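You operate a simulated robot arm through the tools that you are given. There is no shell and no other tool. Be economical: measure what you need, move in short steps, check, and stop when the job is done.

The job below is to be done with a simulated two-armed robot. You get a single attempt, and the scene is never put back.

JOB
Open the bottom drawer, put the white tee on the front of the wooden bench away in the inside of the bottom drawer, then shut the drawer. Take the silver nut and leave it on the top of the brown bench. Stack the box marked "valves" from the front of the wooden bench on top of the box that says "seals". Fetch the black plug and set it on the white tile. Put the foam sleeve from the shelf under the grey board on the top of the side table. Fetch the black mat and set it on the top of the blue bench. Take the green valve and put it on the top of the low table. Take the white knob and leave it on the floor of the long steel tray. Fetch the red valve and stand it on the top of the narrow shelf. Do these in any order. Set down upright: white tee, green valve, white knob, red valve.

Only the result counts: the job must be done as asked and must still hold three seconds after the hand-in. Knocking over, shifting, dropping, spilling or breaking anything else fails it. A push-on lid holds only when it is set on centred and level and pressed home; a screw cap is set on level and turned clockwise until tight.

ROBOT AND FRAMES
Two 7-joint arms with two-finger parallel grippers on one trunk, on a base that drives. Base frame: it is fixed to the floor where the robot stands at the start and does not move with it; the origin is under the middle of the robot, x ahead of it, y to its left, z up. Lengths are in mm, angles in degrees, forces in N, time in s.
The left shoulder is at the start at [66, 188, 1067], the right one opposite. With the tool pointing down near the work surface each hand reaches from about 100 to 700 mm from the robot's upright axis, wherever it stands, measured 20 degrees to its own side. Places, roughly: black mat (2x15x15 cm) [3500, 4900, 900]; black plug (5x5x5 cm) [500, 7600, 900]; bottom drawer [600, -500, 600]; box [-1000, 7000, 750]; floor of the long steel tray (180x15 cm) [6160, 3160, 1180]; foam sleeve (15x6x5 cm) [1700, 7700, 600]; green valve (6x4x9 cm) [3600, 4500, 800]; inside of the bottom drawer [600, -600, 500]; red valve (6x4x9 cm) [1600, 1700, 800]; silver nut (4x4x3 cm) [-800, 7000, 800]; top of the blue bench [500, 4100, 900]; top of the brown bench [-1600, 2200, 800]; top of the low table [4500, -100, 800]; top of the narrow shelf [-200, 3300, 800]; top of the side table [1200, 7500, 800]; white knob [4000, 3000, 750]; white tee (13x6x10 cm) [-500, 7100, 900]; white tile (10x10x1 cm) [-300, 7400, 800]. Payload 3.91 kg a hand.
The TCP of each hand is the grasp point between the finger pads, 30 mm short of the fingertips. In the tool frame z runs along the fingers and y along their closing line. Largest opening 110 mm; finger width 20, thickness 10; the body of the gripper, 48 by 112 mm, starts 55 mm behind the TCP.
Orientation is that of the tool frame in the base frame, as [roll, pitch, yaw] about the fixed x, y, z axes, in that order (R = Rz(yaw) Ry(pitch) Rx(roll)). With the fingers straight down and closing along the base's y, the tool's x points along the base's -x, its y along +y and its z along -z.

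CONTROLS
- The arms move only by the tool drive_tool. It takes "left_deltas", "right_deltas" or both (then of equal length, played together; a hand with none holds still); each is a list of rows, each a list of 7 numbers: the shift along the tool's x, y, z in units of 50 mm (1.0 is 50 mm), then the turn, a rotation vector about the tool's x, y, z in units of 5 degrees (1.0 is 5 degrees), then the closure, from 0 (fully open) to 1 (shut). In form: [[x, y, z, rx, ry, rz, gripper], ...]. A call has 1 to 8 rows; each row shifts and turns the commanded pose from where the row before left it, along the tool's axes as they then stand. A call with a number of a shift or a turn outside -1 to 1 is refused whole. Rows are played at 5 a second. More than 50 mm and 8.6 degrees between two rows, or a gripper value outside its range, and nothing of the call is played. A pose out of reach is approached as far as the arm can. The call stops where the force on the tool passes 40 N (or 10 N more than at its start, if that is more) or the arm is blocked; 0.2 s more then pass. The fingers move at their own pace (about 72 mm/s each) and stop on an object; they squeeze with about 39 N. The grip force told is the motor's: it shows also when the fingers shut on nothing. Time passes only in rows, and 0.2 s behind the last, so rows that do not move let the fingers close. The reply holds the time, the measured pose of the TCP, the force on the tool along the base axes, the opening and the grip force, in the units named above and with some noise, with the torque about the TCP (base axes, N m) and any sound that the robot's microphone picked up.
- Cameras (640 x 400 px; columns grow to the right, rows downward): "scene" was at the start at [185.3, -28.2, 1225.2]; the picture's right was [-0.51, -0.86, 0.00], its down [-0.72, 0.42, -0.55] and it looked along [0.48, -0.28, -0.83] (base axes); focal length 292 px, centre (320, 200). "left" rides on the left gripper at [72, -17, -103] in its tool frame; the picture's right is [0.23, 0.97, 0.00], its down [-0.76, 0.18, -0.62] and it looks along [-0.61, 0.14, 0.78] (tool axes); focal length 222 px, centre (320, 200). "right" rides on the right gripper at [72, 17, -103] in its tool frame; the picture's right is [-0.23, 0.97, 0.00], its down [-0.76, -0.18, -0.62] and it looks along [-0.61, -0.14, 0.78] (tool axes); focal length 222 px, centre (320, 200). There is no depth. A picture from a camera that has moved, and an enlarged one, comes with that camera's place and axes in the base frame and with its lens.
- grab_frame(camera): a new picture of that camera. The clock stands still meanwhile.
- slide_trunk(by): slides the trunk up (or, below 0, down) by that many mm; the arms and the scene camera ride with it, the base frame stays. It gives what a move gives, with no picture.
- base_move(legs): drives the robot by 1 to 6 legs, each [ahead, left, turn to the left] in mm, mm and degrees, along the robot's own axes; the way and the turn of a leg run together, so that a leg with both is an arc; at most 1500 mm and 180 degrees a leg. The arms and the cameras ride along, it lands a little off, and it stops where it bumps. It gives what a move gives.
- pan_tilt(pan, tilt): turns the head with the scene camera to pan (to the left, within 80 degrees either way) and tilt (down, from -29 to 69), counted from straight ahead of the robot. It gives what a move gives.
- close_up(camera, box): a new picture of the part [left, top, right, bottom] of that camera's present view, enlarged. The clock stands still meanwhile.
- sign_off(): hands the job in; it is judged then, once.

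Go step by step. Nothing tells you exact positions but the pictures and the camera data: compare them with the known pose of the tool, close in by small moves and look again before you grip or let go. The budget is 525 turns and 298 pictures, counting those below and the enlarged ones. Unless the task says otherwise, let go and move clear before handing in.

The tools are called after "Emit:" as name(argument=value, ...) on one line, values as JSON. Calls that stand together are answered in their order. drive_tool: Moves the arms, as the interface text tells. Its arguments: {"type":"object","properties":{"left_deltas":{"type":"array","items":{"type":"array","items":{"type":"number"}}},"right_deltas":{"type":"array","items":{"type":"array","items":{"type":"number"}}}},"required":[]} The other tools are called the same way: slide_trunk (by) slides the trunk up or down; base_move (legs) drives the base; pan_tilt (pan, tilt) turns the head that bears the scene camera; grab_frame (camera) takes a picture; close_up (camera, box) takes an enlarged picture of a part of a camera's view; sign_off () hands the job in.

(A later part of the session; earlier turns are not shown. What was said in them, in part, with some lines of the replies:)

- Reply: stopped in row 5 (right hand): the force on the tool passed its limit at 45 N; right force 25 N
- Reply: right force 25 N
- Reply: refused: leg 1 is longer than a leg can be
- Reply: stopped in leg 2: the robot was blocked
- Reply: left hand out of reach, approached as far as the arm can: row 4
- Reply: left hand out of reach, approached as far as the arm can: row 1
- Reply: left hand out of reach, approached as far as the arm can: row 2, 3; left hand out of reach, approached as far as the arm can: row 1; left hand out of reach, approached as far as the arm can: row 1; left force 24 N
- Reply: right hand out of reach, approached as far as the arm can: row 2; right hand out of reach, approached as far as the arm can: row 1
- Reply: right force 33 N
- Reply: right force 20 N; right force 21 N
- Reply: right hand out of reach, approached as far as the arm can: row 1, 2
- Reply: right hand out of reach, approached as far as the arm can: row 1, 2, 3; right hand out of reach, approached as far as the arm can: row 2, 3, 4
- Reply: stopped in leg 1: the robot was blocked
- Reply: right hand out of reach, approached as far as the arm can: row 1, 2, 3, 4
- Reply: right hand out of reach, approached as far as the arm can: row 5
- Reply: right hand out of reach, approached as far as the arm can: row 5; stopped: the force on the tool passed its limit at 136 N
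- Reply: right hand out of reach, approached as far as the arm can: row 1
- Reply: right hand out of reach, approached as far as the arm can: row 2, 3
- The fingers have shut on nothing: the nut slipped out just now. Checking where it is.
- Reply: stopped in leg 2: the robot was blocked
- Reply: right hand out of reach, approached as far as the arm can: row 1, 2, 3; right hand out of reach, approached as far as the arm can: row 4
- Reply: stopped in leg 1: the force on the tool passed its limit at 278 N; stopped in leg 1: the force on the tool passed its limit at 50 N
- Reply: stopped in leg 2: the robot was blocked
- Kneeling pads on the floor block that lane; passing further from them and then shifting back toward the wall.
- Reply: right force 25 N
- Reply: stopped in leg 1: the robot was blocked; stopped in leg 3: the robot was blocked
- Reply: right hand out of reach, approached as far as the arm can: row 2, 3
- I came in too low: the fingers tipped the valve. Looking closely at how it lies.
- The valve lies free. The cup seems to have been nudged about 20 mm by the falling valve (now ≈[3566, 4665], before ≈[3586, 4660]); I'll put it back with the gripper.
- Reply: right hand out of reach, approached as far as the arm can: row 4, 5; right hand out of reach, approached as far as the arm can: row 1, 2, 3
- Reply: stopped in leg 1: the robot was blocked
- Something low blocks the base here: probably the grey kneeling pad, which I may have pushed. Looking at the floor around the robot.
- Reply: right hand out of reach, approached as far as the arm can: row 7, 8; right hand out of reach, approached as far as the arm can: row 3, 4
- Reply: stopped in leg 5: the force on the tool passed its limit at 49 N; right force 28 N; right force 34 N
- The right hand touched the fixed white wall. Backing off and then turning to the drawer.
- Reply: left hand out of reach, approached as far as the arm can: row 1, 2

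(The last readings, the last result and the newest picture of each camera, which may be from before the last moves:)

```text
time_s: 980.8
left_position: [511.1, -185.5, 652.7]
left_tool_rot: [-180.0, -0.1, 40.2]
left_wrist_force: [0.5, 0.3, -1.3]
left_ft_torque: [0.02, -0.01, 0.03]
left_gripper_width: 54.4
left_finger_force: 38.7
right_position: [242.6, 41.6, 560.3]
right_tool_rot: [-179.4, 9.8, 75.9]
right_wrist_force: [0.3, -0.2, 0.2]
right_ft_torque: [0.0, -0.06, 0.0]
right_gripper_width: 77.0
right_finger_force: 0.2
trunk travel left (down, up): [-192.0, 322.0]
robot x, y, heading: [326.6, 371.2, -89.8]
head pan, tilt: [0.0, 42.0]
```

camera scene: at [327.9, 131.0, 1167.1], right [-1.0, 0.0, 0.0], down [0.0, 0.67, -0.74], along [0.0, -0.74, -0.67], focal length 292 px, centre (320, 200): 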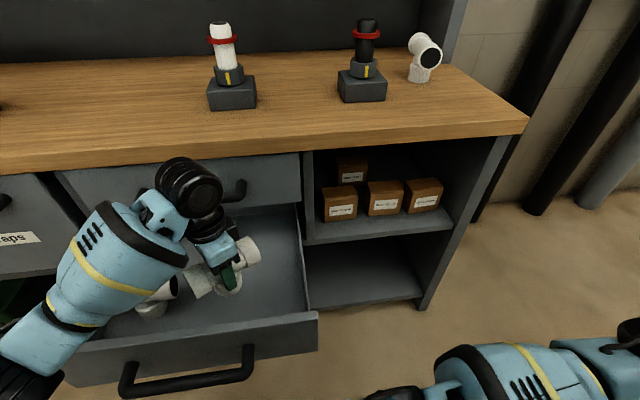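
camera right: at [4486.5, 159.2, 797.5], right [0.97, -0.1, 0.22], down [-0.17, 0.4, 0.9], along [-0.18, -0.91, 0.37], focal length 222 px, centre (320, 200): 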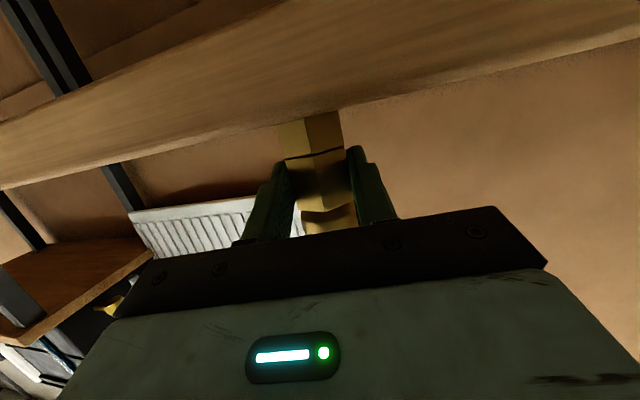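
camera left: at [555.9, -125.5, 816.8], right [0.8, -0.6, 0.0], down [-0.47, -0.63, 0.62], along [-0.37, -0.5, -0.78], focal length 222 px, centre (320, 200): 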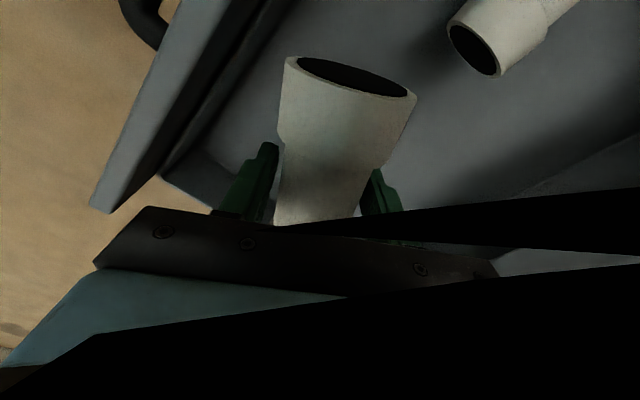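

Emit:
slide_trunk(by=-14)

Emit:
slide_trunk(by=-12)

Emit:
slide_trunk(by=-10)

Emit:
grab_frame(camera="scene")

```text
time_s: 981.5
left_position: [511.4, -185.4, 638.4]
left_tool_rot: [180.0, 0.0, 40.3]
left_wrist_force: [-0.3, 0.4, -0.5]
left_ft_torque: [-0.02, 0.01, -0.02]
left_gripper_width: 54.3
left_finger_force: 39.0
right_position: [242.8, 42.7, 545.6]
right_tool_rot: [-179.5, 9.8, 75.9]
right_wrist_force: [-0.1, 0.2, 0.4]
right_ft_torque: [0.0, -0.03, -0.02]
right_gripper_width: 77.4
right_finger_force: 0.1
trunk travel left (down, up): [-178.0, 336.0]
robot x, y, heading: [327.6, 371.3, -89.7]
head pan, tilt: [0.0, 42.0]
```

```text
time_s: 982.1
left_position: [511.3, -185.2, 626.5]
left_tool_rot: [180.0, -0.1, 40.3]
left_wrist_force: [0.9, 0.3, -1.0]
left_ft_torque: [-0.02, -0.03, -0.01]
left_gripper_width: 54.4
left_finger_force: 39.3
right_position: [243.2, 41.2, 534.1]
right_tool_rot: [-179.5, 9.8, 76.0]
right_wrist_force: [1.4, -0.4, -0.5]
right_ft_torque: [0.01, 0.01, -0.01]
right_gripper_width: 77.0
right_finger_force: 0.1
trunk travel left (down, up): [-166.0, 348.0]
robot x, y, heading: [325.8, 376.0, -89.8]
head pan, tilt: [0.0, 42.0]
```

```text
time_s: 982.6
left_position: [512.8, -186.7, 620.5]
left_tool_rot: [179.7, 0.3, 40.5]
left_wrist_force: [3.9, -7.7, 26.6]
left_ft_torque: [-0.36, 0.15, 0.1]
left_gripper_width: 54.1
left_finger_force: 39.0
right_position: [242.7, 43.4, 524.5]
right_tool_rot: [-179.6, 9.9, 75.9]
right_wrist_force: [0.6, -0.1, -0.3]
right_ft_torque: [0.02, 0.0, -0.04]
right_gripper_width: 77.2
right_finger_force: 0.1
trunk travel left (down, up): [-156.0, 358.0]
robot x, y, heading: [329.4, 371.3, -90.1]
head pan, tilt: [0.0, 42.0]
```

```text
52 pictures are left
camera scene: at [327.6, 97.1, 1058.2], right [-1.0, 0.0, 0.0], down [0.0, 0.67, -0.74], along [0.0, -0.74, -0.67], focal length 292 px, centre (320, 200)
```

scene: 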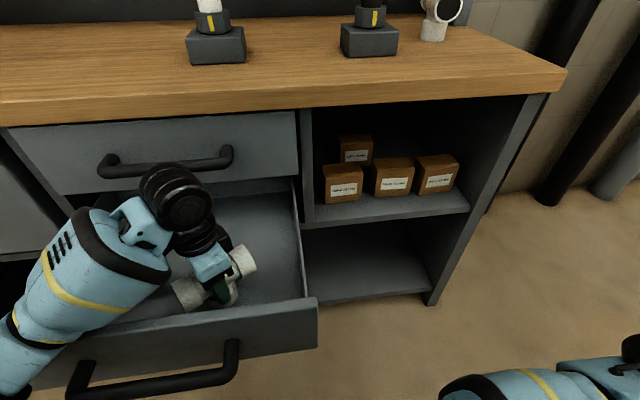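

Contact: the tee stands on the drawer floor (z≈555). Releasing and rising.

Emit:
drive_tool(left_deltas=[[0, 0, -0.04, 0, 0, 0, 0.45], [0, 0, 0, 0, 0, 0, 0.3], [0, 0, 0, 0, 0, 0, 0.2], [0, 0, 0, 0, 0, 0, 0.2]])

Emit:
slide_trunk(by=180)

Emit:
grab_frame(camera="left")

```text
time_s: 983.6
left_position: [512.6, -184.2, 618.9]
left_tool_rot: [179.9, -0.1, 40.1]
left_wrist_force: [0.3, 0.3, 0.0]
left_ft_torque: [0.01, 0.01, -0.03]
left_gripper_width: 87.9
left_finger_force: 0.0
right_position: [241.6, 42.3, 524.5]
right_tool_rot: [-179.6, 10.0, 75.9]
right_wrist_force: [-0.1, 0.1, -0.4]
right_ft_torque: [0.01, -0.01, -0.02]
right_gripper_width: 76.9
right_finger_force: 0.1
trunk travel left (down, up): [-156.0, 358.0]
robot x, y, heading: [326.2, 369.3, -89.8]
head pan, tilt: [0.0, 42.0]
```

```text
time_s: 985.6
left_position: [512.9, -186.3, 796.2]
left_tool_rot: [180.0, -0.1, 40.3]
left_wrist_force: [-0.6, 0.3, -0.7]
left_ft_torque: [-0.01, -0.01, -0.02]
left_gripper_width: 88.0
left_finger_force: 0.0
right_position: [241.7, 42.8, 703.5]
right_tool_rot: [-179.6, 9.7, 75.9]
right_wrist_force: [-0.6, 0.0, -0.1]
right_ft_torque: [-0.01, 0.01, 0.02]
right_gripper_width: 76.9
right_finger_force: 0.1
trunk travel left (down, up): [-336.0, 178.0]
robot x, y, heading: [328.2, 374.2, -90.1]
head pan, tilt: [0.0, 42.0]
```

```text
51 pictures are left
camera left: at [555.9, -125.5, 899.9], right [0.8, -0.6, 0.0], down [-0.47, -0.63, 0.62], along [-0.37, -0.5, -0.78], focal length 222 px, centre (320, 200)
```

left: 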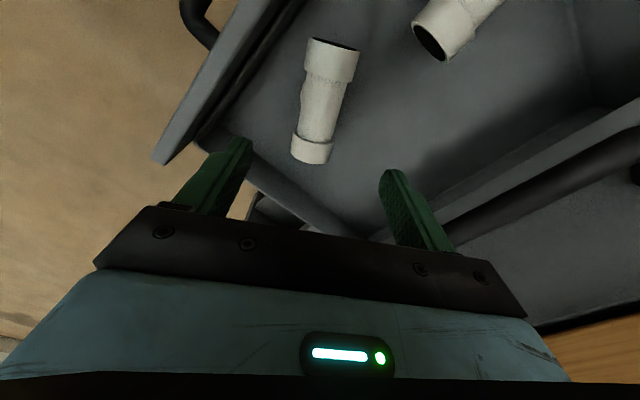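

The tee stands upright in the drawer. Now I back off, close the left fingers and tilt the left tool forward to push the drawer shut.

Emit:
base_move(legs=[[-400, 0, 0], [0, 62, 0]])

Emit:
drive_tool(left_deltas=[[0, 0, 0, 0, 0, -1, 1], [0, 0, 0, 0, 0, -1, 1], [0, 0, 0, 0, 0, -1, 1], [0, 0, 0, 0, 0, -1, 1], [0, 0, 0, 0, 0, -1, 1], [0, 0, 0, 0, 0, -1, 1], [0, 0, 0, 0, 0, -1, 1], [0, 0, 0, 0, 0, -1, 1]])

Emit:
drive_tool(left_deltas=[[0, 0, 0, 0, 0, -1, 1], [0, 0, 0, 0, 0, -1, 1], [0, 0, 0, 0, -1, 0, 1], [0, 0, 0, 0, -1, 0, 1], [0, 0, 0, 0, -1, 0, 1], [0, 0, 0, 0, -1, 0, 1], [0, 0, 0, 0, -1, 0, 1], [0, 0, 0, 0, -1, 0, 1]])

Emit:
drive_tool(left_deltas=[[0, 0, 0, 0, -1, 0, 1], [0, 0, 0, 0, -1, 0, 1], [0, 0, 0, 0, -1, 0, 1], [0, 0, 0, 0, -1, 0, 1]])

Emit:
grab_frame(camera="scene")

```text
time_s: 989.0
left_position: [572.4, 211.1, 797.3]
left_tool_rot: [-180.0, -0.1, 40.1]
left_wrist_force: [0.0, -1.1, 0.0]
left_ft_torque: [0.0, 0.01, -0.01]
left_gripper_width: 87.8
left_finger_force: 0.0
right_position: [303.0, 442.2, 704.8]
right_tool_rot: [-179.4, 9.8, 75.8]
right_wrist_force: [-0.5, 0.5, -0.2]
right_ft_torque: [0.02, 0.01, 0.01]
right_gripper_width: 77.2
right_finger_force: 0.1
trunk travel left (down, up): [-336.0, 178.0]
robot x, y, heading: [389.9, 771.5, -90.1]
head pan, tilt: [0.0, 42.0]
```

```text
time_s: 990.8
left_position: [571.8, 211.9, 797.7]
left_tool_rot: [-180.0, -0.1, 80.2]
left_wrist_force: [0.4, -0.1, 0.2]
left_ft_torque: [-0.01, 0.01, -0.05]
left_gripper_width: 0.1
left_finger_force: 38.1
right_position: [302.8, 440.8, 704.2]
right_tool_rot: [-179.5, 9.8, 75.8]
right_wrist_force: [0.0, -1.0, -1.1]
right_ft_torque: [0.02, 0.02, 0.0]
right_gripper_width: 77.1
right_finger_force: 0.2
trunk travel left (down, up): [-336.0, 178.0]
robot x, y, heading: [388.8, 773.6, -90.0]
head pan, tilt: [0.0, 42.0]
```

```text
time_s: 992.5
left_position: [572.2, 213.0, 798.5]
left_tool_rot: [180.0, 30.0, 90.2]
left_wrist_force: [0.1, 0.1, -0.2]
left_ft_torque: [-0.02, -0.01, -0.02]
left_gripper_width: 0.0
left_finger_force: 37.6
right_position: [304.6, 441.1, 703.7]
right_tool_rot: [-179.5, 9.8, 75.8]
right_wrist_force: [-0.6, -0.2, 0.2]
right_ft_torque: [0.0, -0.01, 0.0]
right_gripper_width: 77.1
right_finger_force: 0.0
trunk travel left (down, up): [-336.0, 178.0]
robot x, y, heading: [388.1, 769.3, -89.6]
head pan, tilt: [0.0, 42.0]
```

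```text
time_s: 993.5
left_position: [572.0, 213.0, 798.5]
left_tool_rot: [179.8, 50.1, 89.9]
left_wrist_force: [-0.2, -0.5, 0.0]
left_ft_torque: [-0.02, 0.02, 0.0]
left_gripper_width: 0.0
left_finger_force: 38.1
right_position: [304.0, 441.0, 703.4]
right_tool_rot: [-179.5, 9.8, 75.8]
right_wrist_force: [0.6, 0.1, 0.6]
right_ft_torque: [-0.02, -0.02, 0.01]
right_gripper_width: 77.1
right_finger_force: 0.2
trunk travel left (down, up): [-336.0, 178.0]
robot x, y, heading: [386.4, 767.5, -89.9]
head pan, tilt: [0.0, 42.0]
```

```text
50 pictures are left
camera scene: at [388.9, 551.9, 1249.5], right [-1.0, 0.0, 0.0], down [0.0, 0.67, -0.74], along [0.0, -0.74, -0.67], focal length 292 px, centre (320, 200)
```

scene: 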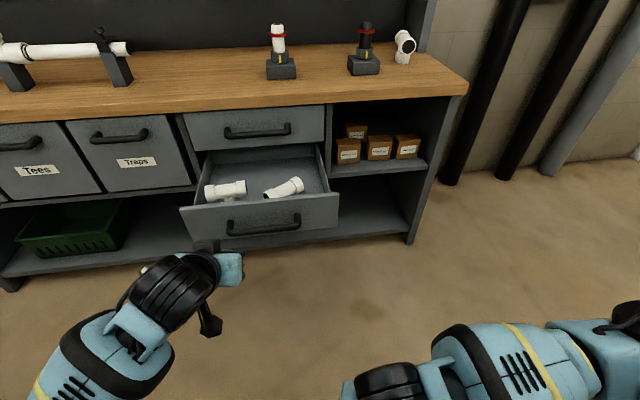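

Both tees are visible in the drawer. Lowering the hand to the panel's upper half and pushing it shut with the base.

Emit:
slide_trunk(by=-112)

Emit:
base_move(legs=[[235, 0, 0]])

Emit:
grab_frame(camera="scene")

```text
time_s: 995.0
left_position: [572.8, 212.1, 687.3]
left_tool_rot: [179.8, 49.9, 90.0]
left_wrist_force: [-0.5, -0.3, -0.6]
left_ft_torque: [-0.01, 0.01, -0.03]
left_gripper_width: 0.0
left_finger_force: 37.5
right_position: [303.4, 439.5, 591.5]
right_tool_rot: [-179.4, 9.9, 75.7]
right_wrist_force: [-0.2, 0.7, 0.2]
right_ft_torque: [0.01, 0.01, 0.02]
right_gripper_width: 77.1
right_finger_force: 0.0
trunk travel left (down, up): [-224.0, 290.0]
robot x, y, heading: [388.7, 769.7, -89.7]
head pan, tilt: [0.0, 42.0]
```

```text
time_s: 996.7
left_position: [571.0, -23.3, 685.4]
left_tool_rot: [179.9, 49.9, 90.0]
left_wrist_force: [0.0, 0.2, -0.1]
left_ft_torque: [0.01, 0.02, 0.01]
left_gripper_width: 0.1
left_finger_force: 37.5
right_position: [302.9, 206.1, 592.5]
right_tool_rot: [-179.4, 9.8, 75.8]
right_wrist_force: [0.7, 0.3, -1.1]
right_ft_torque: [-0.04, 0.02, 0.01]
right_gripper_width: 77.0
right_finger_force: 0.1
trunk travel left (down, up): [-224.0, 290.0]
robot x, y, heading: [390.2, 535.2, -89.9]
head pan, tilt: [0.0, 42.0]
```

```text
49 pictures are left
camera scene: at [388.3, 284.7, 1135.1], right [-1.0, 0.0, 0.0], down [0.0, 0.67, -0.74], along [0.0, -0.74, -0.67], focal length 292 px, centre (320, 200)
```

scene: 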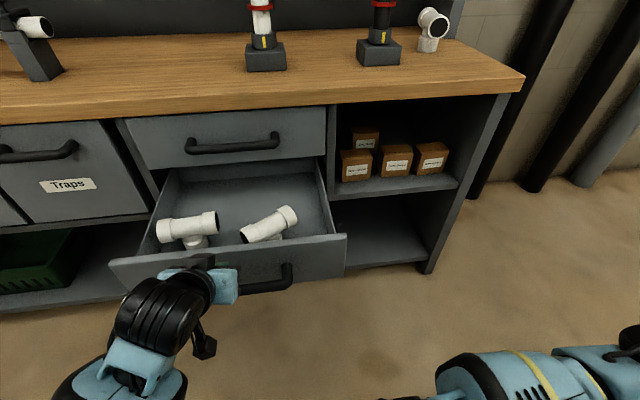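

The panel is lower than I thought, so I'll push on the handle bar instead: back off a little, steepen the tool to 30° and lower it in front of the bar.

Emit:
base_move(legs=[[-90, 0, 0]])

Emit:
drive_tool(left_deltas=[[0, 0, 0, 0, 1, 0, 1], [0, 0, 0, 0, 1, 0, 1], [0, 0, 0, 0, 1, 0, 1], [0, 0, 0, 0, 1, 0, 1]])

Emit:
slide_trunk(by=-74)

Emit:
base_move(legs=[[110, 0, 0]])

Emit:
grab_frame(camera="scene")

```text
time_s: 997.9
left_position: [571.9, 67.6, 686.6]
left_tool_rot: [179.9, 49.9, 90.1]
left_wrist_force: [-0.6, 0.3, -0.6]
left_ft_torque: [-0.05, 0.0, -0.01]
left_gripper_width: 0.0
left_finger_force: 37.6
right_position: [302.6, 296.4, 591.7]
right_tool_rot: [-179.6, 9.8, 75.7]
right_wrist_force: [-0.2, -0.4, 0.1]
right_ft_torque: [-0.03, 0.02, -0.02]
right_gripper_width: 77.1
right_finger_force: 0.1
trunk travel left (down, up): [-224.0, 290.0]
robot x, y, heading: [387.9, 629.4, -89.9]
head pan, tilt: [0.0, 42.0]
```

```text
time_s: 998.9
left_position: [572.5, 68.2, 685.4]
left_tool_rot: [179.9, 29.8, 90.2]
left_wrist_force: [-0.8, -0.4, -0.1]
left_ft_torque: [0.0, -0.01, -0.01]
left_gripper_width: 0.2
left_finger_force: 37.9
right_position: [303.1, 296.1, 591.6]
right_tool_rot: [-179.5, 9.8, 75.8]
right_wrist_force: [0.4, -0.7, -0.3]
right_ft_torque: [-0.01, 0.01, 0.0]
right_gripper_width: 77.1
right_finger_force: 0.0
trunk travel left (down, up): [-224.0, 290.0]
robot x, y, heading: [390.3, 630.0, -89.8]
head pan, tilt: [0.0, 42.0]
```

```text
time_s: 1000.0
left_position: [572.9, 67.8, 612.9]
left_tool_rot: [179.9, 30.0, 90.1]
left_wrist_force: [-1.2, 0.4, -0.1]
left_ft_torque: [0.01, 0.01, 0.04]
left_gripper_width: 0.0
left_finger_force: 37.7
right_position: [302.9, 297.3, 518.8]
right_tool_rot: [-179.5, 9.9, 75.7]
right_wrist_force: [0.2, 0.4, 0.5]
right_ft_torque: [0.02, 0.02, 0.01]
right_gripper_width: 77.1
right_finger_force: 0.0
trunk travel left (down, up): [-150.0, 364.0]
robot x, y, heading: [388.4, 630.6, -90.1]
head pan, tilt: [0.0, 42.0]
```

```text
time_s: 1001.2
left_position: [572.1, -43.2, 612.7]
left_tool_rot: [180.0, 29.8, 90.2]
left_wrist_force: [-0.1, -0.2, 0.6]
left_ft_torque: [0.03, 0.01, 0.0]
left_gripper_width: 0.0
left_finger_force: 37.7
right_position: [303.6, 187.5, 517.9]
right_tool_rot: [-179.5, 9.8, 75.8]
right_wrist_force: [0.2, -0.5, 0.5]
right_ft_torque: [0.05, 0.01, -0.05]
right_gripper_width: 77.1
right_finger_force: 0.1
trunk travel left (down, up): [-150.0, 364.0]
robot x, y, heading: [389.6, 518.4, -90.0]
head pan, tilt: [0.0, 42.0]
```

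```text
48 pictures are left
camera scene: at [388.8, 236.5, 1050.0], right [-1.0, 0.0, 0.0], down [0.0, 0.67, -0.74], along [0.0, -0.74, -0.67], focal length 292 px, centre (320, 200)
```

scene: 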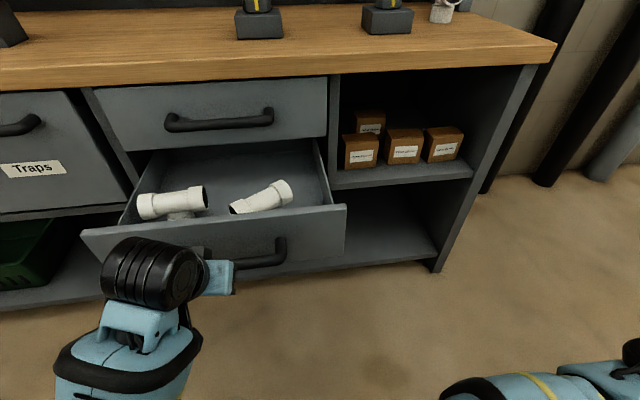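

Emit:
base_move(legs=[[150, 0, 0]])

Emit:
grab_frame(camera="scene")

```text
time_s: 1002.5
left_position: [571.8, -188.9, 611.7]
left_tool_rot: [180.0, 30.0, 90.1]
left_wrist_force: [0.0, 0.0, 0.1]
left_ft_torque: [-0.01, -0.01, 0.0]
left_gripper_width: 0.0
left_finger_force: 37.5
right_position: [303.1, 38.9, 517.9]
right_tool_rot: [-179.5, 9.8, 75.8]
right_wrist_force: [-0.3, -0.6, -0.3]
right_ft_torque: [0.0, 0.0, -0.02]
right_gripper_width: 77.1
right_finger_force: 0.1
trunk travel left (down, up): [-150.0, 364.0]
robot x, y, heading: [387.2, 369.8, -90.0]
head pan, tilt: [0.0, 42.0]
```

```text
47 pictures are left
camera scene: at [388.8, 88.8, 1050.0], right [-1.0, 0.0, 0.0], down [0.0, 0.67, -0.74], along [0.0, -0.74, -0.67], focal length 292 px, centre (320, 200)
```

scene: 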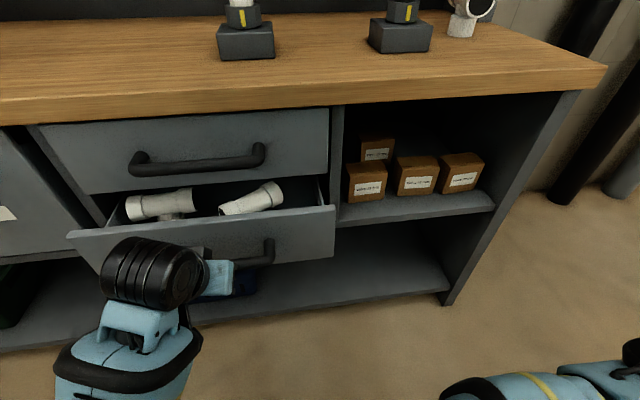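

Emit:
base_move(legs=[[80, 0, 0]])

Emit:
base_move(legs=[[40, 0, 0]])

Emit:
grab_frame(camera="scene")

```text
time_s: 1003.6
left_position: [570.9, -271.1, 612.1]
left_tool_rot: [-180.0, 29.8, 90.1]
left_wrist_force: [-0.1, -0.3, 0.1]
left_ft_torque: [0.02, 0.0, -0.01]
left_gripper_width: 0.0
left_finger_force: 37.6
right_position: [304.4, -41.8, 517.4]
right_tool_rot: [-179.5, 9.8, 75.8]
right_wrist_force: [-0.7, -0.1, 0.2]
right_ft_torque: [0.02, 0.03, 0.03]
right_gripper_width: 76.9
right_finger_force: 0.0
trunk travel left (down, up): [-150.0, 364.0]
robot x, y, heading: [389.5, 287.0, -89.9]
head pan, tilt: [0.0, 42.0]
```

```text
time_s: 1004.5
left_position: [570.7, -291.5, 607.4]
left_tool_rot: [179.9, 28.4, 89.7]
left_wrist_force: [-0.6, 0.9, 0.0]
left_ft_torque: [0.03, -0.02, 0.0]
left_gripper_width: 0.0
left_finger_force: 37.3
right_position: [303.9, -68.7, 518.2]
right_tool_rot: [-179.5, 9.9, 75.8]
right_wrist_force: [0.0, -0.2, -0.3]
right_ft_torque: [-0.04, 0.01, 0.0]
right_gripper_width: 77.2
right_finger_force: 0.1
trunk travel left (down, up): [-150.0, 364.0]
robot x, y, heading: [384.5, 260.8, -90.1]
head pan, tilt: [0.0, 42.0]
stopped in leg 1: the force on the tool passed its limit at 134 N (the readings are from after the stop); the commanded pose is now the measured one
```

```text
46 pictures are left
camera scene: at [389.0, -19.4, 1050.1], right [-1.0, 0.0, 0.0], down [0.0, 0.67, -0.74], along [0.0, -0.74, -0.67], focal length 292 px, centre (320, 200)
```

scene: 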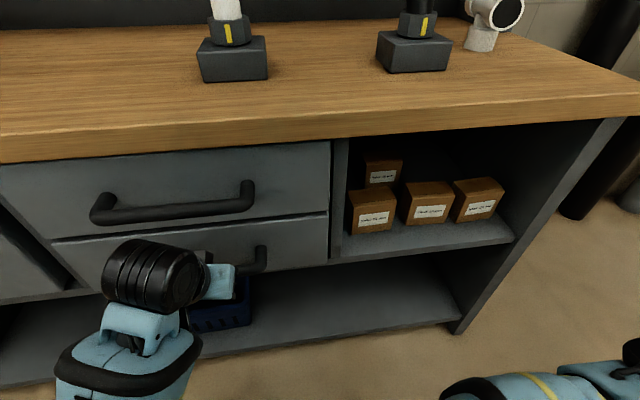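

The drawer hit its end stop. Backing off to verify that it is flush.

Emit:
base_move(legs=[[-450, 0, 0]])

Emit:
grab_frame(camera="scene")

```text
time_s: 1007.2
left_position: [570.8, 155.3, 608.3]
left_tool_rot: [180.0, 28.4, 89.8]
left_wrist_force: [0.0, -0.7, 0.0]
left_ft_torque: [0.01, 0.0, 0.01]
left_gripper_width: 0.0
left_finger_force: 38.3
right_position: [304.1, 376.6, 516.6]
right_tool_rot: [-179.6, 9.9, 75.8]
right_wrist_force: [-0.6, 0.6, -1.0]
right_ft_torque: [0.0, -0.01, -0.02]
right_gripper_width: 77.0
right_finger_force: 0.1
trunk travel left (down, up): [-150.0, 364.0]
robot x, y, heading: [388.3, 703.9, -90.0]
head pan, tilt: [0.0, 42.0]
```

```text
45 pictures are left
camera scene: at [388.8, 426.7, 1050.2], right [-1.0, 0.0, 0.0], down [0.0, 0.67, -0.74], along [0.0, -0.74, -0.67], focal length 292 px, centre (320, 200)
```

scene: 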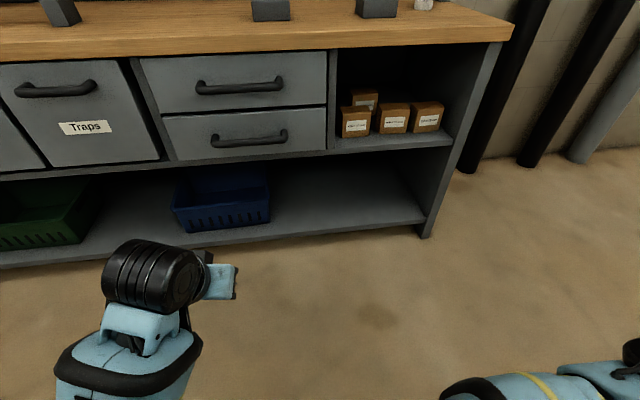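

The drawer is shut and flush. What remains is to put the displaced grey kneeling pad back. I'll drive there, level the left tool, and drag it back with the fingertips.

Emit:
drive_tool(left_deltas=[[0.4, 0, 0, 0, 1, 0, 0], [0.4, 0, 0, 0, 1, 0, 0], [0.4, 0, 0, 0, 1, 0, 0], [0.4, 0, 0, 0, 1, 0, 0], [0.4, 0, 0, 0, 1, 0, 0], [0.4, 0, 0, 0, 0.7, 0, 0]])

Emit:
slide_trunk(by=200)

Emit:
base_move(legs=[[0, 0, 90], [1450, 0, 0], [1450, 0, 0], [1450, 0, 0], [480, 0, 0]])

Emit:
base_move(legs=[[0, 1450, 0], [0, 1450, 0], [0, 550, 0]])

Emit:
pan_tilt(pan=15, tilt=45)

Emit:
grab_frame(camera="scene")

```text
time_s: 1008.8
left_position: [619.5, 242.3, 504.7]
left_tool_rot: [173.6, 1.4, 91.0]
left_wrist_force: [-0.5, 0.5, 0.2]
left_ft_torque: [0.03, -0.04, -0.02]
left_gripper_width: 110.1
left_finger_force: 0.1
left hand out of reach, approached as far as the arm can: row 3, 4, 5, 6
right_position: [303.3, 375.9, 517.7]
right_tool_rot: [-179.5, 9.9, 76.0]
right_wrist_force: [-0.2, -0.8, 0.1]
right_ft_torque: [0.01, 0.03, -0.01]
right_gripper_width: 77.2
right_finger_force: 0.0
trunk travel left (down, up): [-150.0, 364.0]
robot x, y, heading: [386.6, 706.6, -89.8]
head pan, tilt: [0.0, 42.0]
stopped in row 6 (left hand): the arm was blocked; the commanded pose is now the measured one
```

```text
time_s: 1011.0
left_position: [616.8, 242.1, 704.0]
left_tool_rot: [173.8, 1.5, 90.8]
left_wrist_force: [0.3, -0.5, 0.1]
left_ft_torque: [-0.01, 0.01, 0.0]
left_gripper_width: 109.9
left_finger_force: 0.1
right_position: [304.7, 375.3, 716.9]
right_tool_rot: [-179.5, 9.8, 76.0]
right_wrist_force: [0.3, 0.1, 0.4]
right_ft_torque: [0.01, 0.01, 0.0]
right_gripper_width: 76.9
right_finger_force: 0.0
trunk travel left (down, up): [-350.0, 164.0]
robot x, y, heading: [390.4, 706.2, -89.9]
head pan, tilt: [0.0, 42.0]
```

```text
time_s: 1038.0
left_position: [5674.3, 923.3, 702.8]
left_tool_rot: [173.9, 1.5, -179.1]
left_wrist_force: [-0.3, -0.1, -0.2]
left_ft_torque: [-0.01, 0.02, 0.0]
left_gripper_width: 110.0
left_finger_force: 0.1
right_position: [5540.8, 610.6, 718.4]
right_tool_rot: [-179.5, 9.8, 165.9]
right_wrist_force: [-0.4, 0.4, 0.4]
right_ft_torque: [0.0, -0.02, -0.02]
right_gripper_width: 77.1
right_finger_force: 0.1
trunk travel left (down, up): [-350.0, 164.0]
robot x, y, heading: [5208.8, 695.2, 0.3]
head pan, tilt: [0.0, 42.0]
```

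```text
time_s: 1068.3
left_position: [5671.0, 4373.2, 703.2]
left_tool_rot: [173.9, 1.5, -179.4]
left_wrist_force: [0.4, -0.8, -0.4]
left_ft_torque: [0.0, -0.02, 0.01]
left_gripper_width: 109.9
left_finger_force: 0.0
right_position: [5536.9, 4059.4, 718.2]
right_tool_rot: [-179.5, 9.7, 165.6]
right_wrist_force: [0.2, 0.7, -0.8]
right_ft_torque: [-0.01, 0.01, 0.01]
right_gripper_width: 77.0
right_finger_force: 0.1
trunk travel left (down, up): [-350.0, 164.0]
robot x, y, heading: [5210.2, 4147.8, -0.1]
head pan, tilt: [0.0, 42.0]
```

```text
time_s: 1069.1
left_position: [5671.8, 4372.1, 703.5]
left_tool_rot: [173.8, 1.5, -179.4]
left_wrist_force: [0.5, -0.2, 0.0]
left_ft_torque: [0.03, -0.01, 0.02]
left_gripper_width: 110.1
left_finger_force: 0.0
right_position: [5535.4, 4058.1, 718.2]
right_tool_rot: [-179.6, 9.9, 165.5]
right_wrist_force: [-0.4, -0.2, 0.4]
right_ft_torque: [0.0, 0.01, -0.01]
right_gripper_width: 76.9
right_finger_force: 0.1
trunk travel left (down, up): [-350.0, 164.0]
robot x, y, heading: [5208.2, 4144.6, 0.1]
head pan, tilt: [15.0, 45.0]
```

```text
44 pictures are left
camera scene: at [5416.4, 4165.8, 1259.5], right [0.26, -0.97, 0.0], down [-0.68, -0.18, -0.71], along [0.68, 0.18, -0.71], focal length 292 px, centre (320, 200)
```

scene: 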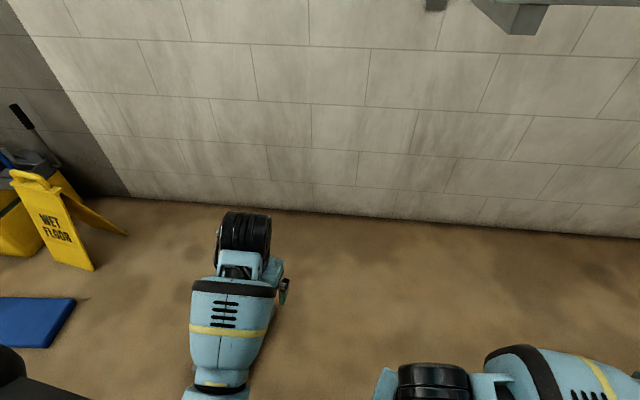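

Emit:
base_move(legs=[[0, 190, 0]])

Emit:
grab_frame(camera="left")

Emit:
pan_tilt(pan=-20, tilt=50)

Emit:
grab_frame(camera="scene")

```text
time_s: 1071.4
left_position: [5671.7, 4561.7, 702.9]
left_tool_rot: [173.9, 1.5, -179.3]
left_wrist_force: [0.0, 0.8, -0.8]
left_ft_torque: [0.05, 0.04, -0.01]
left_gripper_width: 109.9
left_finger_force: 0.0
right_position: [5536.1, 4248.4, 718.4]
right_tool_rot: [-179.6, 9.7, 165.6]
right_wrist_force: [0.3, 0.4, 0.4]
right_ft_torque: [-0.01, -0.04, -0.04]
right_gripper_width: 77.0
right_finger_force: 0.0
trunk travel left (down, up): [-350.0, 164.0]
robot x, y, heading: [5206.9, 4335.4, -0.5]
head pan, tilt: [15.0, 45.0]
```

```text
43 pictures are left
camera left: at [5596.9, 4533.4, 801.9], right [-0.24, 0.97, 0.1], down [0.74, 0.12, 0.66], along [0.62, 0.23, -0.75], focal length 222 px, centre (320, 200)
```

left: 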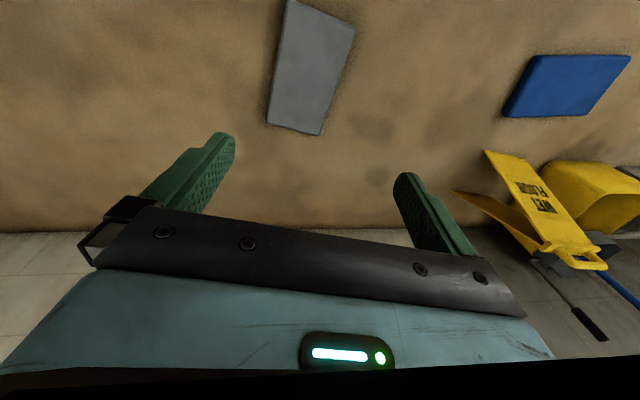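

```text
time_s: 1072.4
left_position: [5672.9, 4560.7, 703.7]
left_tool_rot: [173.8, 1.5, -179.4]
left_wrist_force: [0.2, -0.3, -0.4]
left_ft_torque: [-0.02, 0.01, -0.01]
left_gripper_width: 110.1
left_finger_force: 0.1
right_position: [5535.8, 4248.1, 718.2]
right_tool_rot: [-179.5, 9.8, 165.6]
right_wrist_force: [0.0, 0.4, 0.0]
right_ft_torque: [-0.01, 0.01, -0.02]
right_gripper_width: 77.2
right_finger_force: 0.1
trunk travel left (down, up): [-350.0, 164.0]
robot x, y, heading: [5211.1, 4332.1, -0.2]
head pan, tilt: [-20.0, 50.0]
```

```text
42 pictures are left
camera scene: at [5410.7, 4307.3, 1252.6], right [-0.34, -0.94, 0.0], down [-0.72, 0.26, -0.64], along [0.6, -0.22, -0.77], focal length 292 px, centre (320, 200)
```

scene: 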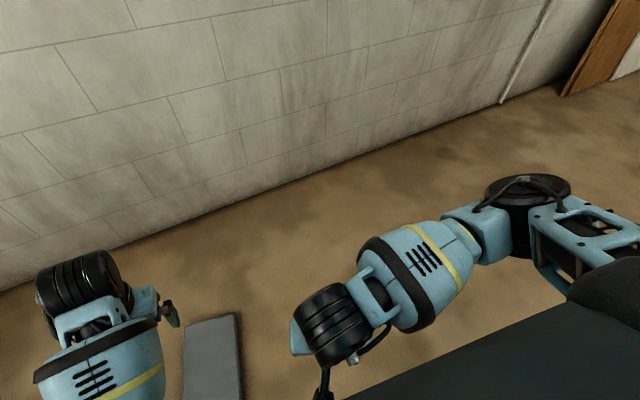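

The grey pad lies with its long axis along x, centre ≈[5758, 4603]; it belongs at ≈[5290, 5472], parallel to the blue one (≈102°). I'll clamp it loosely between both hands and carry it along with the base. First getting both hands into position.

Emit:
base_move(legs=[[25, 271, 0.2]])

Emit:
drive_tool(left_deltas=[[0, 0, 0.3, 0.6, 0.3, 0, 1], [0, -0.4, 0.3, 0.6, 0, 0, 1], [-0.2, -0.4, 0.4, 0, 0, 0, 1], [-0.2, -0.4, 0.4, 0, 0, 0, 1], [-0.2, -0.4, 0.4, 0, 0, 0, 1], [0, 0, 0.4, 0, 0, 0, 1], [0, 0, 0, 0, 0, 0, 1], [0, 0, 0, 0, 0, 0, 1]], right_deltas=[[0, -0.2, 0.3, 0, 0.7, -0.8, 1], [0, -0.2, 0.3, 0, 0.7, -0.8, 1], [-0.6, -0.2, 0.4, 0, 0.6, -0.8, 1], [-0.6, -0.2, 0.4, 0, 0, -0.5, 1], [-0.6, -0.2, 0.4, 0, 0, 0, 1], [-0.6, -0.1, 0.4, 0, 0, 0, 1], [-0.6, 0, 0, 0, 0, 0, 1], [-0.6, 0, 0, 0, 0, 0, 1]])

Emit:
slide_trunk(by=-300)

Emit:
pan_tilt(pan=0, tilt=60)

Emit:
grab_frame(camera="scene")

```text
time_s: 1075.3
left_position: [5698.1, 4830.9, 704.1]
left_tool_rot: [173.9, 1.5, -179.2]
left_wrist_force: [-0.3, 0.3, -0.6]
left_ft_torque: [-0.01, -0.03, -0.02]
left_gripper_width: 110.1
left_finger_force: 0.1
right_position: [5562.3, 4518.2, 716.9]
right_tool_rot: [-179.5, 9.7, 165.7]
right_wrist_force: [-0.1, -0.3, -0.5]
right_ft_torque: [-0.02, 0.0, 0.01]
right_gripper_width: 76.9
right_finger_force: 0.0
trunk travel left (down, up): [-350.0, 164.0]
robot x, y, heading: [5233.6, 4603.9, -0.1]
head pan, tilt: [-20.0, 50.0]
```

```text
time_s: 1077.2
left_position: [5729.8, 4753.5, 593.3]
left_tool_rot: [179.9, 0.0, -179.2]
left_wrist_force: [-0.4, 0.1, 0.6]
left_ft_torque: [0.02, -0.03, -0.01]
left_gripper_width: 0.0
left_finger_force: 37.2
right_position: [5740.0, 4454.9, 610.1]
right_tool_rot: [-178.6, -0.6, -180.0]
right_wrist_force: [1.0, -0.7, -1.1]
right_ft_torque: [0.01, -0.03, 0.0]
right_gripper_width: 0.0
right_finger_force: 37.5
trunk travel left (down, up): [-350.0, 164.0]
robot x, y, heading: [5233.5, 4603.7, -0.1]
head pan, tilt: [-20.0, 50.0]
```

```text
time_s: 1080.2
left_position: [5704.5, 4733.7, 264.4]
left_tool_rot: [179.8, -10.5, 177.2]
left_wrist_force: [0.2, 0.5, 1.2]
left_ft_torque: [-0.03, -0.02, 0.01]
left_gripper_width: 0.0
left_finger_force: 37.5
right_position: [5740.7, 4455.7, 335.6]
right_tool_rot: [-178.7, 0.5, -180.0]
right_wrist_force: [-0.6, -0.1, 0.0]
right_ft_torque: [0.01, -0.03, -0.01]
right_gripper_width: 0.2
right_finger_force: 37.4
trunk travel left (down, up): [-69.0, 445.0]
robot x, y, heading: [5233.4, 4602.7, 0.0]
head pan, tilt: [-20.0, 50.0]
stopped: the arm was blocked; the commanded pose is now the measured one
```

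```text
time_s: 1081.0
left_position: [5707.8, 4733.2, 266.1]
left_tool_rot: [179.9, -10.2, 177.4]
left_wrist_force: [-0.5, 0.0, 0.5]
left_ft_torque: [-0.03, 0.0, 0.0]
left_gripper_width: 0.0
left_finger_force: 37.9
right_position: [5741.1, 4455.9, 335.8]
right_tool_rot: [-178.6, 0.4, -180.0]
right_wrist_force: [0.3, -0.5, -0.2]
right_ft_torque: [0.02, 0.01, -0.02]
right_gripper_width: 0.0
right_finger_force: 37.6
trunk travel left (down, up): [-69.0, 445.0]
robot x, y, heading: [5230.5, 4603.3, -0.4]
head pan, tilt: [0.0, 60.0]
```

```text
41 pictures are left
camera scene: at [5528.2, 4603.4, 932.5], right [0.0, -1.0, 0.0], down [-0.87, 0.0, -0.5], along [0.5, 0.0, -0.87], focal length 292 px, centre (320, 200)
```

scene: 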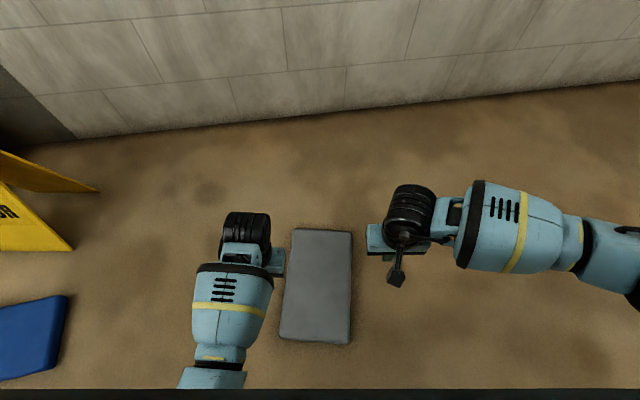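

Both hands straddle the pad well. Lowering them to the floor beside it.

Emit:
drive_tool(left_deltas=[[-0.2, 0, 0.6, 0, -0.7, 0, 1], [-0.2, 0, 0.7, 0, -0.7, 0, 1], [-0.2, 0, 0.7, 0, -0.6, 0, 1], [-0.1, 0, 0.8, 0, 0, 0, 1], [0, 0, 0.8, 0, 0, 0, 1]], right_deltas=[[0, 0, 0.9, 0, 0, 0, 1], [0, 0, 0.9, 0, 0, 0, 1], [0, 0, 0.9, 0, 0, 0, 1], [0, 0, 0.9, 0, 0, 0, 1], [0, 0, 0.9, 0, 0, 0, 1]])

Emit:
grab_frame(camera="scene")

```text
time_s: 1082.2
left_position: [5723.9, 4735.8, 83.4]
left_tool_rot: [179.9, -0.3, 177.4]
left_wrist_force: [0.9, 0.4, 0.7]
left_ft_torque: [0.01, 0.05, 0.0]
left_gripper_width: 0.0
left_finger_force: 37.3
left hand out of reach, approached as far as the arm can: row 5
right_position: [5741.5, 4450.3, 105.1]
right_tool_rot: [-178.6, 0.2, -179.9]
right_wrist_force: [-0.5, 0.9, -0.4]
right_ft_torque: [0.0, -0.02, 0.0]
right_gripper_width: 0.0
right_finger_force: 37.2
trunk travel left (down, up): [-69.0, 445.0]
robot x, y, heading: [5234.6, 4605.0, 0.1]
head pan, tilt: [0.0, 60.0]
```

```text
40 pictures are left
camera scene: at [5529.1, 4603.7, 929.9], right [0.0, -1.0, 0.0], down [-0.87, 0.0, -0.5], along [0.5, 0.0, -0.87], focal length 292 px, centre (320, 200)
```

scene: 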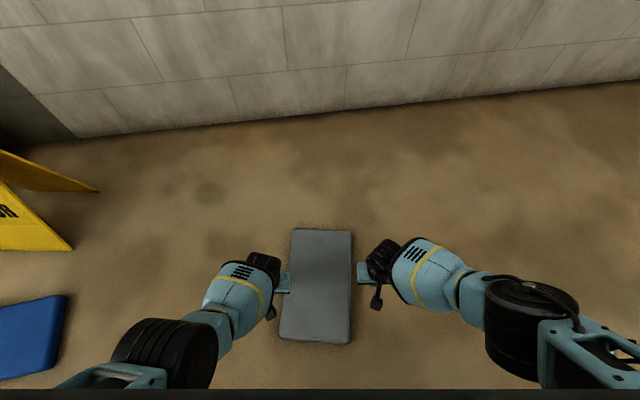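

Emit:
slide_trunk(by=-38)

Emit:
drive_tool(right_deltas=[[0, 0, 0.4, 0, 0, 0, 1]])

```text
time_s: 1083.0
left_position: [5722.4, 4735.4, 46.4]
left_tool_rot: [179.9, -0.3, 177.3]
left_wrist_force: [-0.1, 1.1, 0.0]
left_ft_torque: [0.01, 0.0, -0.02]
left_gripper_width: 0.3
left_finger_force: 37.4
right_position: [5741.7, 4451.1, 68.3]
right_tool_rot: [-178.6, 0.3, 180.0]
right_wrist_force: [0.2, 0.2, -0.3]
right_ft_torque: [-0.02, 0.04, -0.01]
right_gripper_width: 0.0
right_finger_force: 37.4
trunk travel left (down, up): [-31.0, 483.0]
robot x, y, heading: [5229.6, 4609.1, -0.2]
head pan, tilt: [0.0, 60.0]
```

```text
time_s: 1083.4
left_position: [5723.4, 4734.8, 44.7]
left_tool_rot: [179.9, -0.3, 177.3]
left_wrist_force: [-0.8, -0.4, -0.4]
left_ft_torque: [0.0, 0.01, 0.01]
left_gripper_width: 0.0
left_finger_force: 37.9
right_position: [5742.0, 4448.4, 49.1]
right_tool_rot: [-178.6, 0.3, 180.0]
right_wrist_force: [0.2, 0.3, -0.3]
right_ft_torque: [0.01, 0.04, 0.0]
right_gripper_width: 0.0
right_finger_force: 38.2
trunk travel left (down, up): [-31.0, 483.0]
robot x, y, heading: [5232.7, 4608.5, -0.1]
head pan, tilt: [0.0, 60.0]
```

Emit:
drive_tool(left_deltas=[[0, -0.2, 0, 0, 0, 0, 1], [0, -0.15, 0, 0, 0, 0, 1], [0, -0.1, 0, 0, 0, 0, 1], [0, -0.1, 0, 0, 0, 0, 1]], right_deltas=[[0.2, 0.5, 0, 0, 0, 0, 1], [0.1, 0.4, 0, 0, 0, 0, 1], [0, 0.15, 0, 0, 0, 0, 1], [0, 0.1, 0, 0, 0, 0, 1]])

Emit:
grab_frame(camera="scene")

```text
time_s: 1084.4
left_position: [5722.6, 4714.6, 45.9]
left_tool_rot: [179.4, -0.3, 177.2]
left_wrist_force: [-1.7, 30.6, 3.8]
left_ft_torque: [0.26, 0.06, -0.23]
left_gripper_width: 0.0
left_finger_force: 37.7
right_position: [5722.6, 4495.9, 48.3]
right_tool_rot: [-177.8, 0.4, 179.8]
right_wrist_force: [6.2, -27.2, 5.5]
right_ft_torque: [-0.13, -0.08, -0.23]
right_gripper_width: 0.0
right_finger_force: 37.4
right hand out of reach, approached as far as the arm can: row 3
trunk travel left (down, up): [-31.0, 483.0]
robot x, y, heading: [5233.0, 4603.0, -0.4]
head pan, tilt: [0.0, 60.0]
```

```text
39 pictures are left
camera scene: at [5539.8, 4603.6, 894.3], right [0.0, -1.0, 0.0], down [-0.87, 0.0, -0.5], along [0.5, 0.0, -0.87], focal length 292 px, centre (320, 200)
```

scene: 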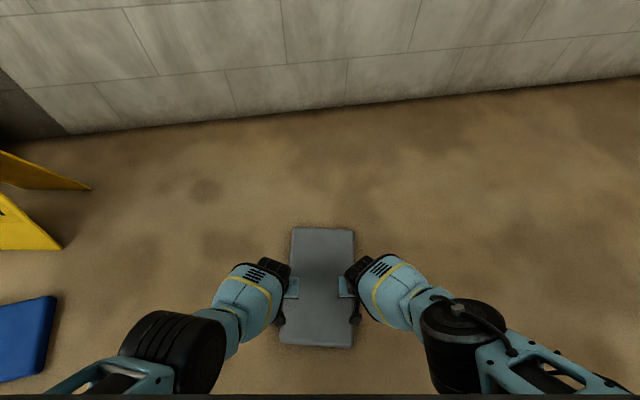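

Clamped with about 30 N. Lifting it slightly off the floor.

Emit:
slide_trunk(by=30)

Emit:
grab_frame(camera="scene")

```text
time_s: 1085.2
left_position: [5721.8, 4714.5, 74.7]
left_tool_rot: [179.4, -0.2, 177.6]
left_wrist_force: [-2.5, 30.8, -2.9]
left_ft_torque: [0.32, 0.07, -0.23]
left_gripper_width: 0.0
left_finger_force: 37.8
right_position: [5724.1, 4496.1, 79.2]
right_tool_rot: [-177.8, 0.6, 179.6]
right_wrist_force: [3.2, -30.4, -0.5]
right_ft_torque: [-0.21, 0.0, -0.3]
right_gripper_width: 0.0
right_finger_force: 37.6
trunk travel left (down, up): [-61.0, 453.0]
robot x, y, heading: [5237.8, 4603.3, -0.1]
head pan, tilt: [0.0, 60.0]
```

```text
38 pictures are left
camera scene: at [5532.0, 4603.4, 921.9], right [0.0, -1.0, 0.0], down [-0.87, 0.0, -0.5], along [0.5, 0.0, -0.87], focal length 292 px, centre (320, 200)
```

scene: 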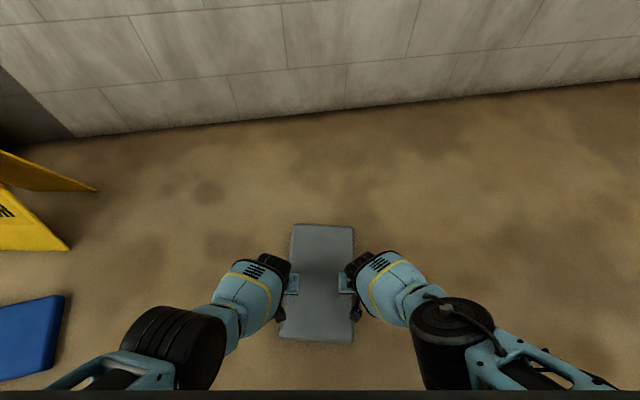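

The pad is held off the floor. Turning left and carrying it to its old place.

Emit:
base_move(legs=[[95, 0, 0], [0, 0, 102]])

Emit:
grab_frame(camera="scene")

```text
time_s: 1090.5
left_position: [5127.6, 5064.8, 76.3]
left_tool_rot: [179.5, -0.1, -81.8]
left_wrist_force: [-29.4, -8.3, -1.1]
left_ft_torque: [-0.1, 0.16, -0.12]
left_gripper_width: 0.1
left_finger_force: 38.1
right_position: [5340.8, 5105.9, 79.8]
right_tool_rot: [-178.0, 0.6, -79.7]
right_wrist_force: [29.0, 7.2, -1.7]
right_ft_torque: [0.04, -0.33, -0.32]
right_gripper_width: 0.0
right_finger_force: 37.3
trunk travel left (down, up): [-61.0, 453.0]
robot x, y, heading: [5327.8, 4603.2, 100.5]
head pan, tilt: [0.0, 60.0]
```

```text
37 pictures are left
camera scene: at [5271.8, 4898.4, 921.9], right [0.98, 0.18, 0.0], down [0.16, -0.85, -0.5], along [-0.09, 0.49, -0.87], focal length 292 px, centre (320, 200)
```

scene: 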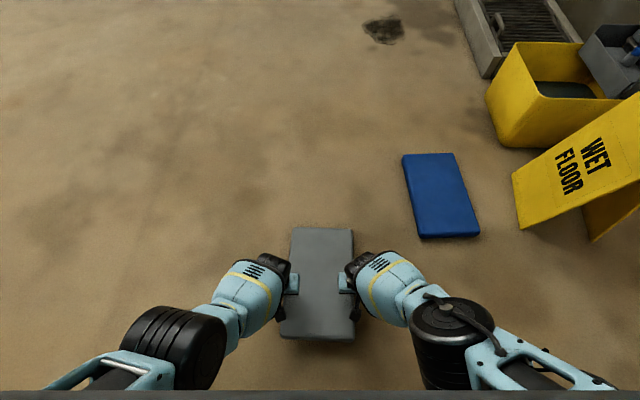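

The grey pad is parallel to the blue one now. Moving it the remaining distance.

Emit:
base_move(legs=[[331, -132, 0.5]])

Emit:
grab_frame(camera="scene")

```text
time_s: 1092.8
left_position: [5193.7, 5412.0, 76.0]
left_tool_rot: [179.5, 0.0, -81.5]
left_wrist_force: [-4.9, -1.5, -1.5]
left_ft_torque: [0.02, 0.02, -0.03]
left_gripper_width: 0.0
left_finger_force: 37.7
right_position: [5407.5, 5453.0, 78.5]
right_tool_rot: [-177.9, 0.6, -79.3]
right_wrist_force: [6.5, 0.9, -0.9]
right_ft_torque: [0.0, -0.08, -0.04]
right_gripper_width: 0.0
right_finger_force: 37.9
trunk travel left (down, up): [-61.0, 453.0]
robot x, y, heading: [5398.4, 4950.0, 101.1]
head pan, tilt: [0.0, 60.0]
```

```text
36 pictures are left
camera scene: at [5338.8, 5244.9, 922.0], right [0.98, 0.19, 0.0], down [0.17, -0.85, -0.5], along [-0.1, 0.49, -0.87], focal length 292 px, centre (320, 200)
```

scene: 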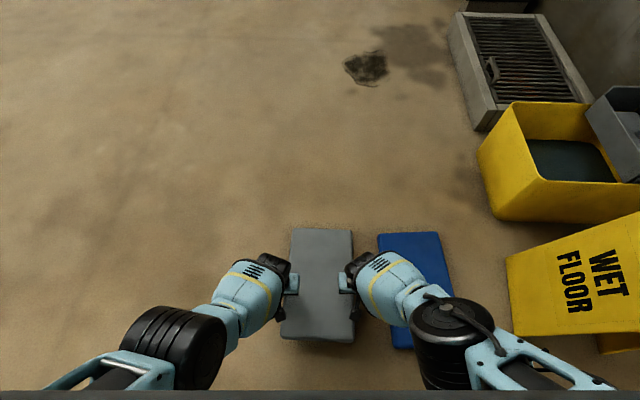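

Side by side with the blue pad, as before. Lowering and releasing.

Emit:
slide_trunk(by=-31)

Emit:
drive_tool(left_deltas=[[0, 0.3, 0, 0, 0, 0, 1], [0, 0.5, -0.3, 0, 0, 0, 1], [0, 0, -0.9, 0, 0, 0, 1], [0, 0, -0.9, 0, 0, 0, 1]], right_deltas=[[0, -0.3, 0, 0, 0, 0, 1], [0, -0.2, -0.5, 0, 0, 0, 1], [0, 0, -0.9, 0, 0, 0, 1], [0, 0, -0.9, 0, 0, 0, 1]])

Emit:
slide_trunk(by=250)

Emit:
grab_frame(camera="scene")

```text
time_s: 1093.6
left_position: [5193.6, 5411.6, 46.3]
left_tool_rot: [179.4, -0.1, -81.4]
left_wrist_force: [-1.8, 0.2, -0.3]
left_ft_torque: [-0.02, 0.02, -0.02]
left_gripper_width: 0.0
left_finger_force: 37.3
right_position: [5407.5, 5454.3, 47.6]
right_tool_rot: [-177.9, 0.6, -79.4]
right_wrist_force: [0.6, 0.5, -0.5]
right_ft_torque: [-0.02, -0.02, 0.01]
right_gripper_width: 0.1
right_finger_force: 37.9
trunk travel left (down, up): [-30.0, 484.0]
robot x, y, heading: [5397.5, 4950.0, 101.1]
head pan, tilt: [0.0, 60.0]
```

```text
time_s: 1094.6
left_position: [5145.1, 5410.4, 154.7]
left_tool_rot: [178.8, 0.5, -81.3]
left_wrist_force: [-0.8, -1.0, 0.4]
left_ft_torque: [0.0, -0.02, -0.03]
left_gripper_width: 0.1
left_finger_force: 37.9
right_position: [5427.3, 5457.1, 161.7]
right_tool_rot: [-177.7, 0.6, -79.4]
right_wrist_force: [-1.0, -3.0, 0.5]
right_ft_torque: [0.24, -0.16, 0.0]
right_gripper_width: 0.0
right_finger_force: 37.7
right hand out of reach, approached as far as the arm can: row 1, 2
trunk travel left (down, up): [-30.0, 484.0]
robot x, y, heading: [5400.4, 4947.8, 100.9]
head pan, tilt: [0.0, 60.0]
```

```text
time_s: 1097.2
left_position: [5154.5, 5404.5, 401.6]
left_tool_rot: [179.5, -0.1, -81.5]
left_wrist_force: [0.6, 0.0, -0.2]
left_ft_torque: [0.0, -0.02, -0.01]
left_gripper_width: 0.0
left_finger_force: 37.2
right_position: [5426.3, 5457.9, 410.9]
right_tool_rot: [-177.9, 0.6, -79.3]
right_wrist_force: [-0.2, 0.6, -0.2]
right_ft_torque: [-0.01, -0.02, 0.0]
right_gripper_width: 0.2
right_finger_force: 37.6
trunk travel left (down, up): [-280.0, 234.0]
robot x, y, heading: [5395.9, 4947.7, 101.0]
head pan, tilt: [0.0, 60.0]
```

```text
35 pictures are left
camera scene: at [5354.6, 5163.8, 1169.3], right [0.98, 0.19, 0.0], down [0.17, -0.85, -0.5], along [-0.1, 0.49, -0.87], focal length 292 px, centre (320, 200)
```

scene: 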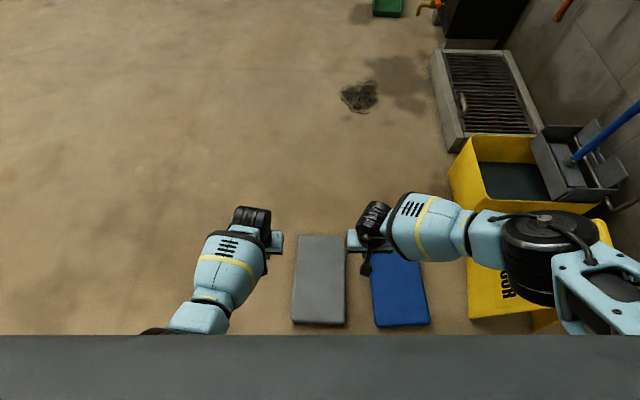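

The grey pad lies beside the blue one again. Backing clear and handing in.

Emit:
base_move(legs=[[-350, 0, 0]])

Emit:
grab_frame(camera="scene")

```text
time_s: 1099.5
left_position: [5220.9, 5060.3, 401.7]
left_tool_rot: [179.5, 0.0, -81.2]
left_wrist_force: [0.6, 0.7, 0.4]
left_ft_torque: [-0.02, -0.04, 0.01]
left_gripper_width: 0.0
left_finger_force: 37.9
right_position: [5492.4, 5115.3, 412.1]
right_tool_rot: [-177.9, 0.6, -79.1]
right_wrist_force: [0.1, -0.2, 0.0]
right_ft_torque: [-0.01, -0.01, -0.03]
right_gripper_width: 0.0
right_finger_force: 37.9
trunk travel left (down, up): [-280.0, 234.0]
robot x, y, heading: [5461.5, 4607.3, 100.9]
head pan, tilt: [0.0, 60.0]
```

```text
34 pictures are left
camera scene: at [5421.1, 4820.2, 1169.4], right [0.98, 0.19, 0.0], down [0.17, -0.85, -0.5], along [-0.1, 0.49, -0.87], focal length 292 px, centre (320, 200)
```

scene: 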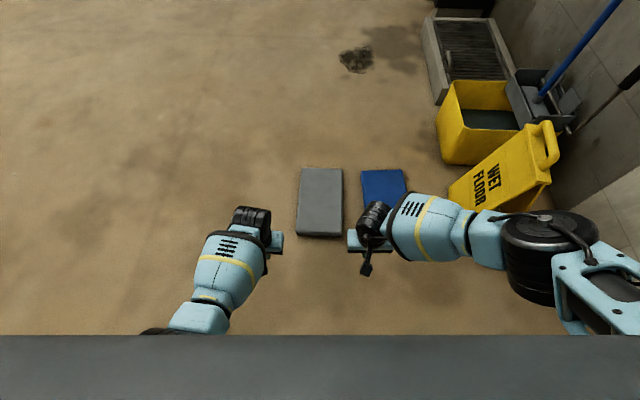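

All items are placed, the drawer is shut and both hands are clear; handing in.

Emit:
sign_off()

```text
The job is handed in.
```

I handed the job in with all nine tasks done, but I disturbed a few other things on the way, so the judge may still mark it down.

**Placed, and checked in the pictures:**
- The white tee stands upright in the bottom drawer, and the drawer is shut flush.
- The silver nut lies on the brown bench. It slipped out of the fingers there and settled flat, a little from where I aimed.
- The VALVES box is on top of the SEALS box.
- The black plug is on the white tile.
- The foam sleeve is on the side table.
- The black mat lies flat on the blue bench.
- The green valve stands upright on the low table.
- The white knob stands upright on the floor of the steel tray.
- The red valve stands upright on the narrow shelf.

**Disturbed on the way:**
- **Grey kneeling pad:** I pushed it about a metre with the base. I carried it back beside the blue one, but its exact old position is an estimate.
- **Green cup on the bench in the booth:** the green valve tipped over and nudged it about 20 mm. I pushed it back to within a few millimetres.
- **Vise on the same bench:** the right hand struck it hard while turning. Comparing pictures from before and after, it did not move.
- **Small pot on the blue bench:** the mat touched something there, probably this pot. I could not rule out a shift of several millimetres.
- **Other contacts:** one arm or the other touched fixed things (wall rack, wall panel, white wall). The right fingers also pressed hard on the wooden bench while picking up the nut.
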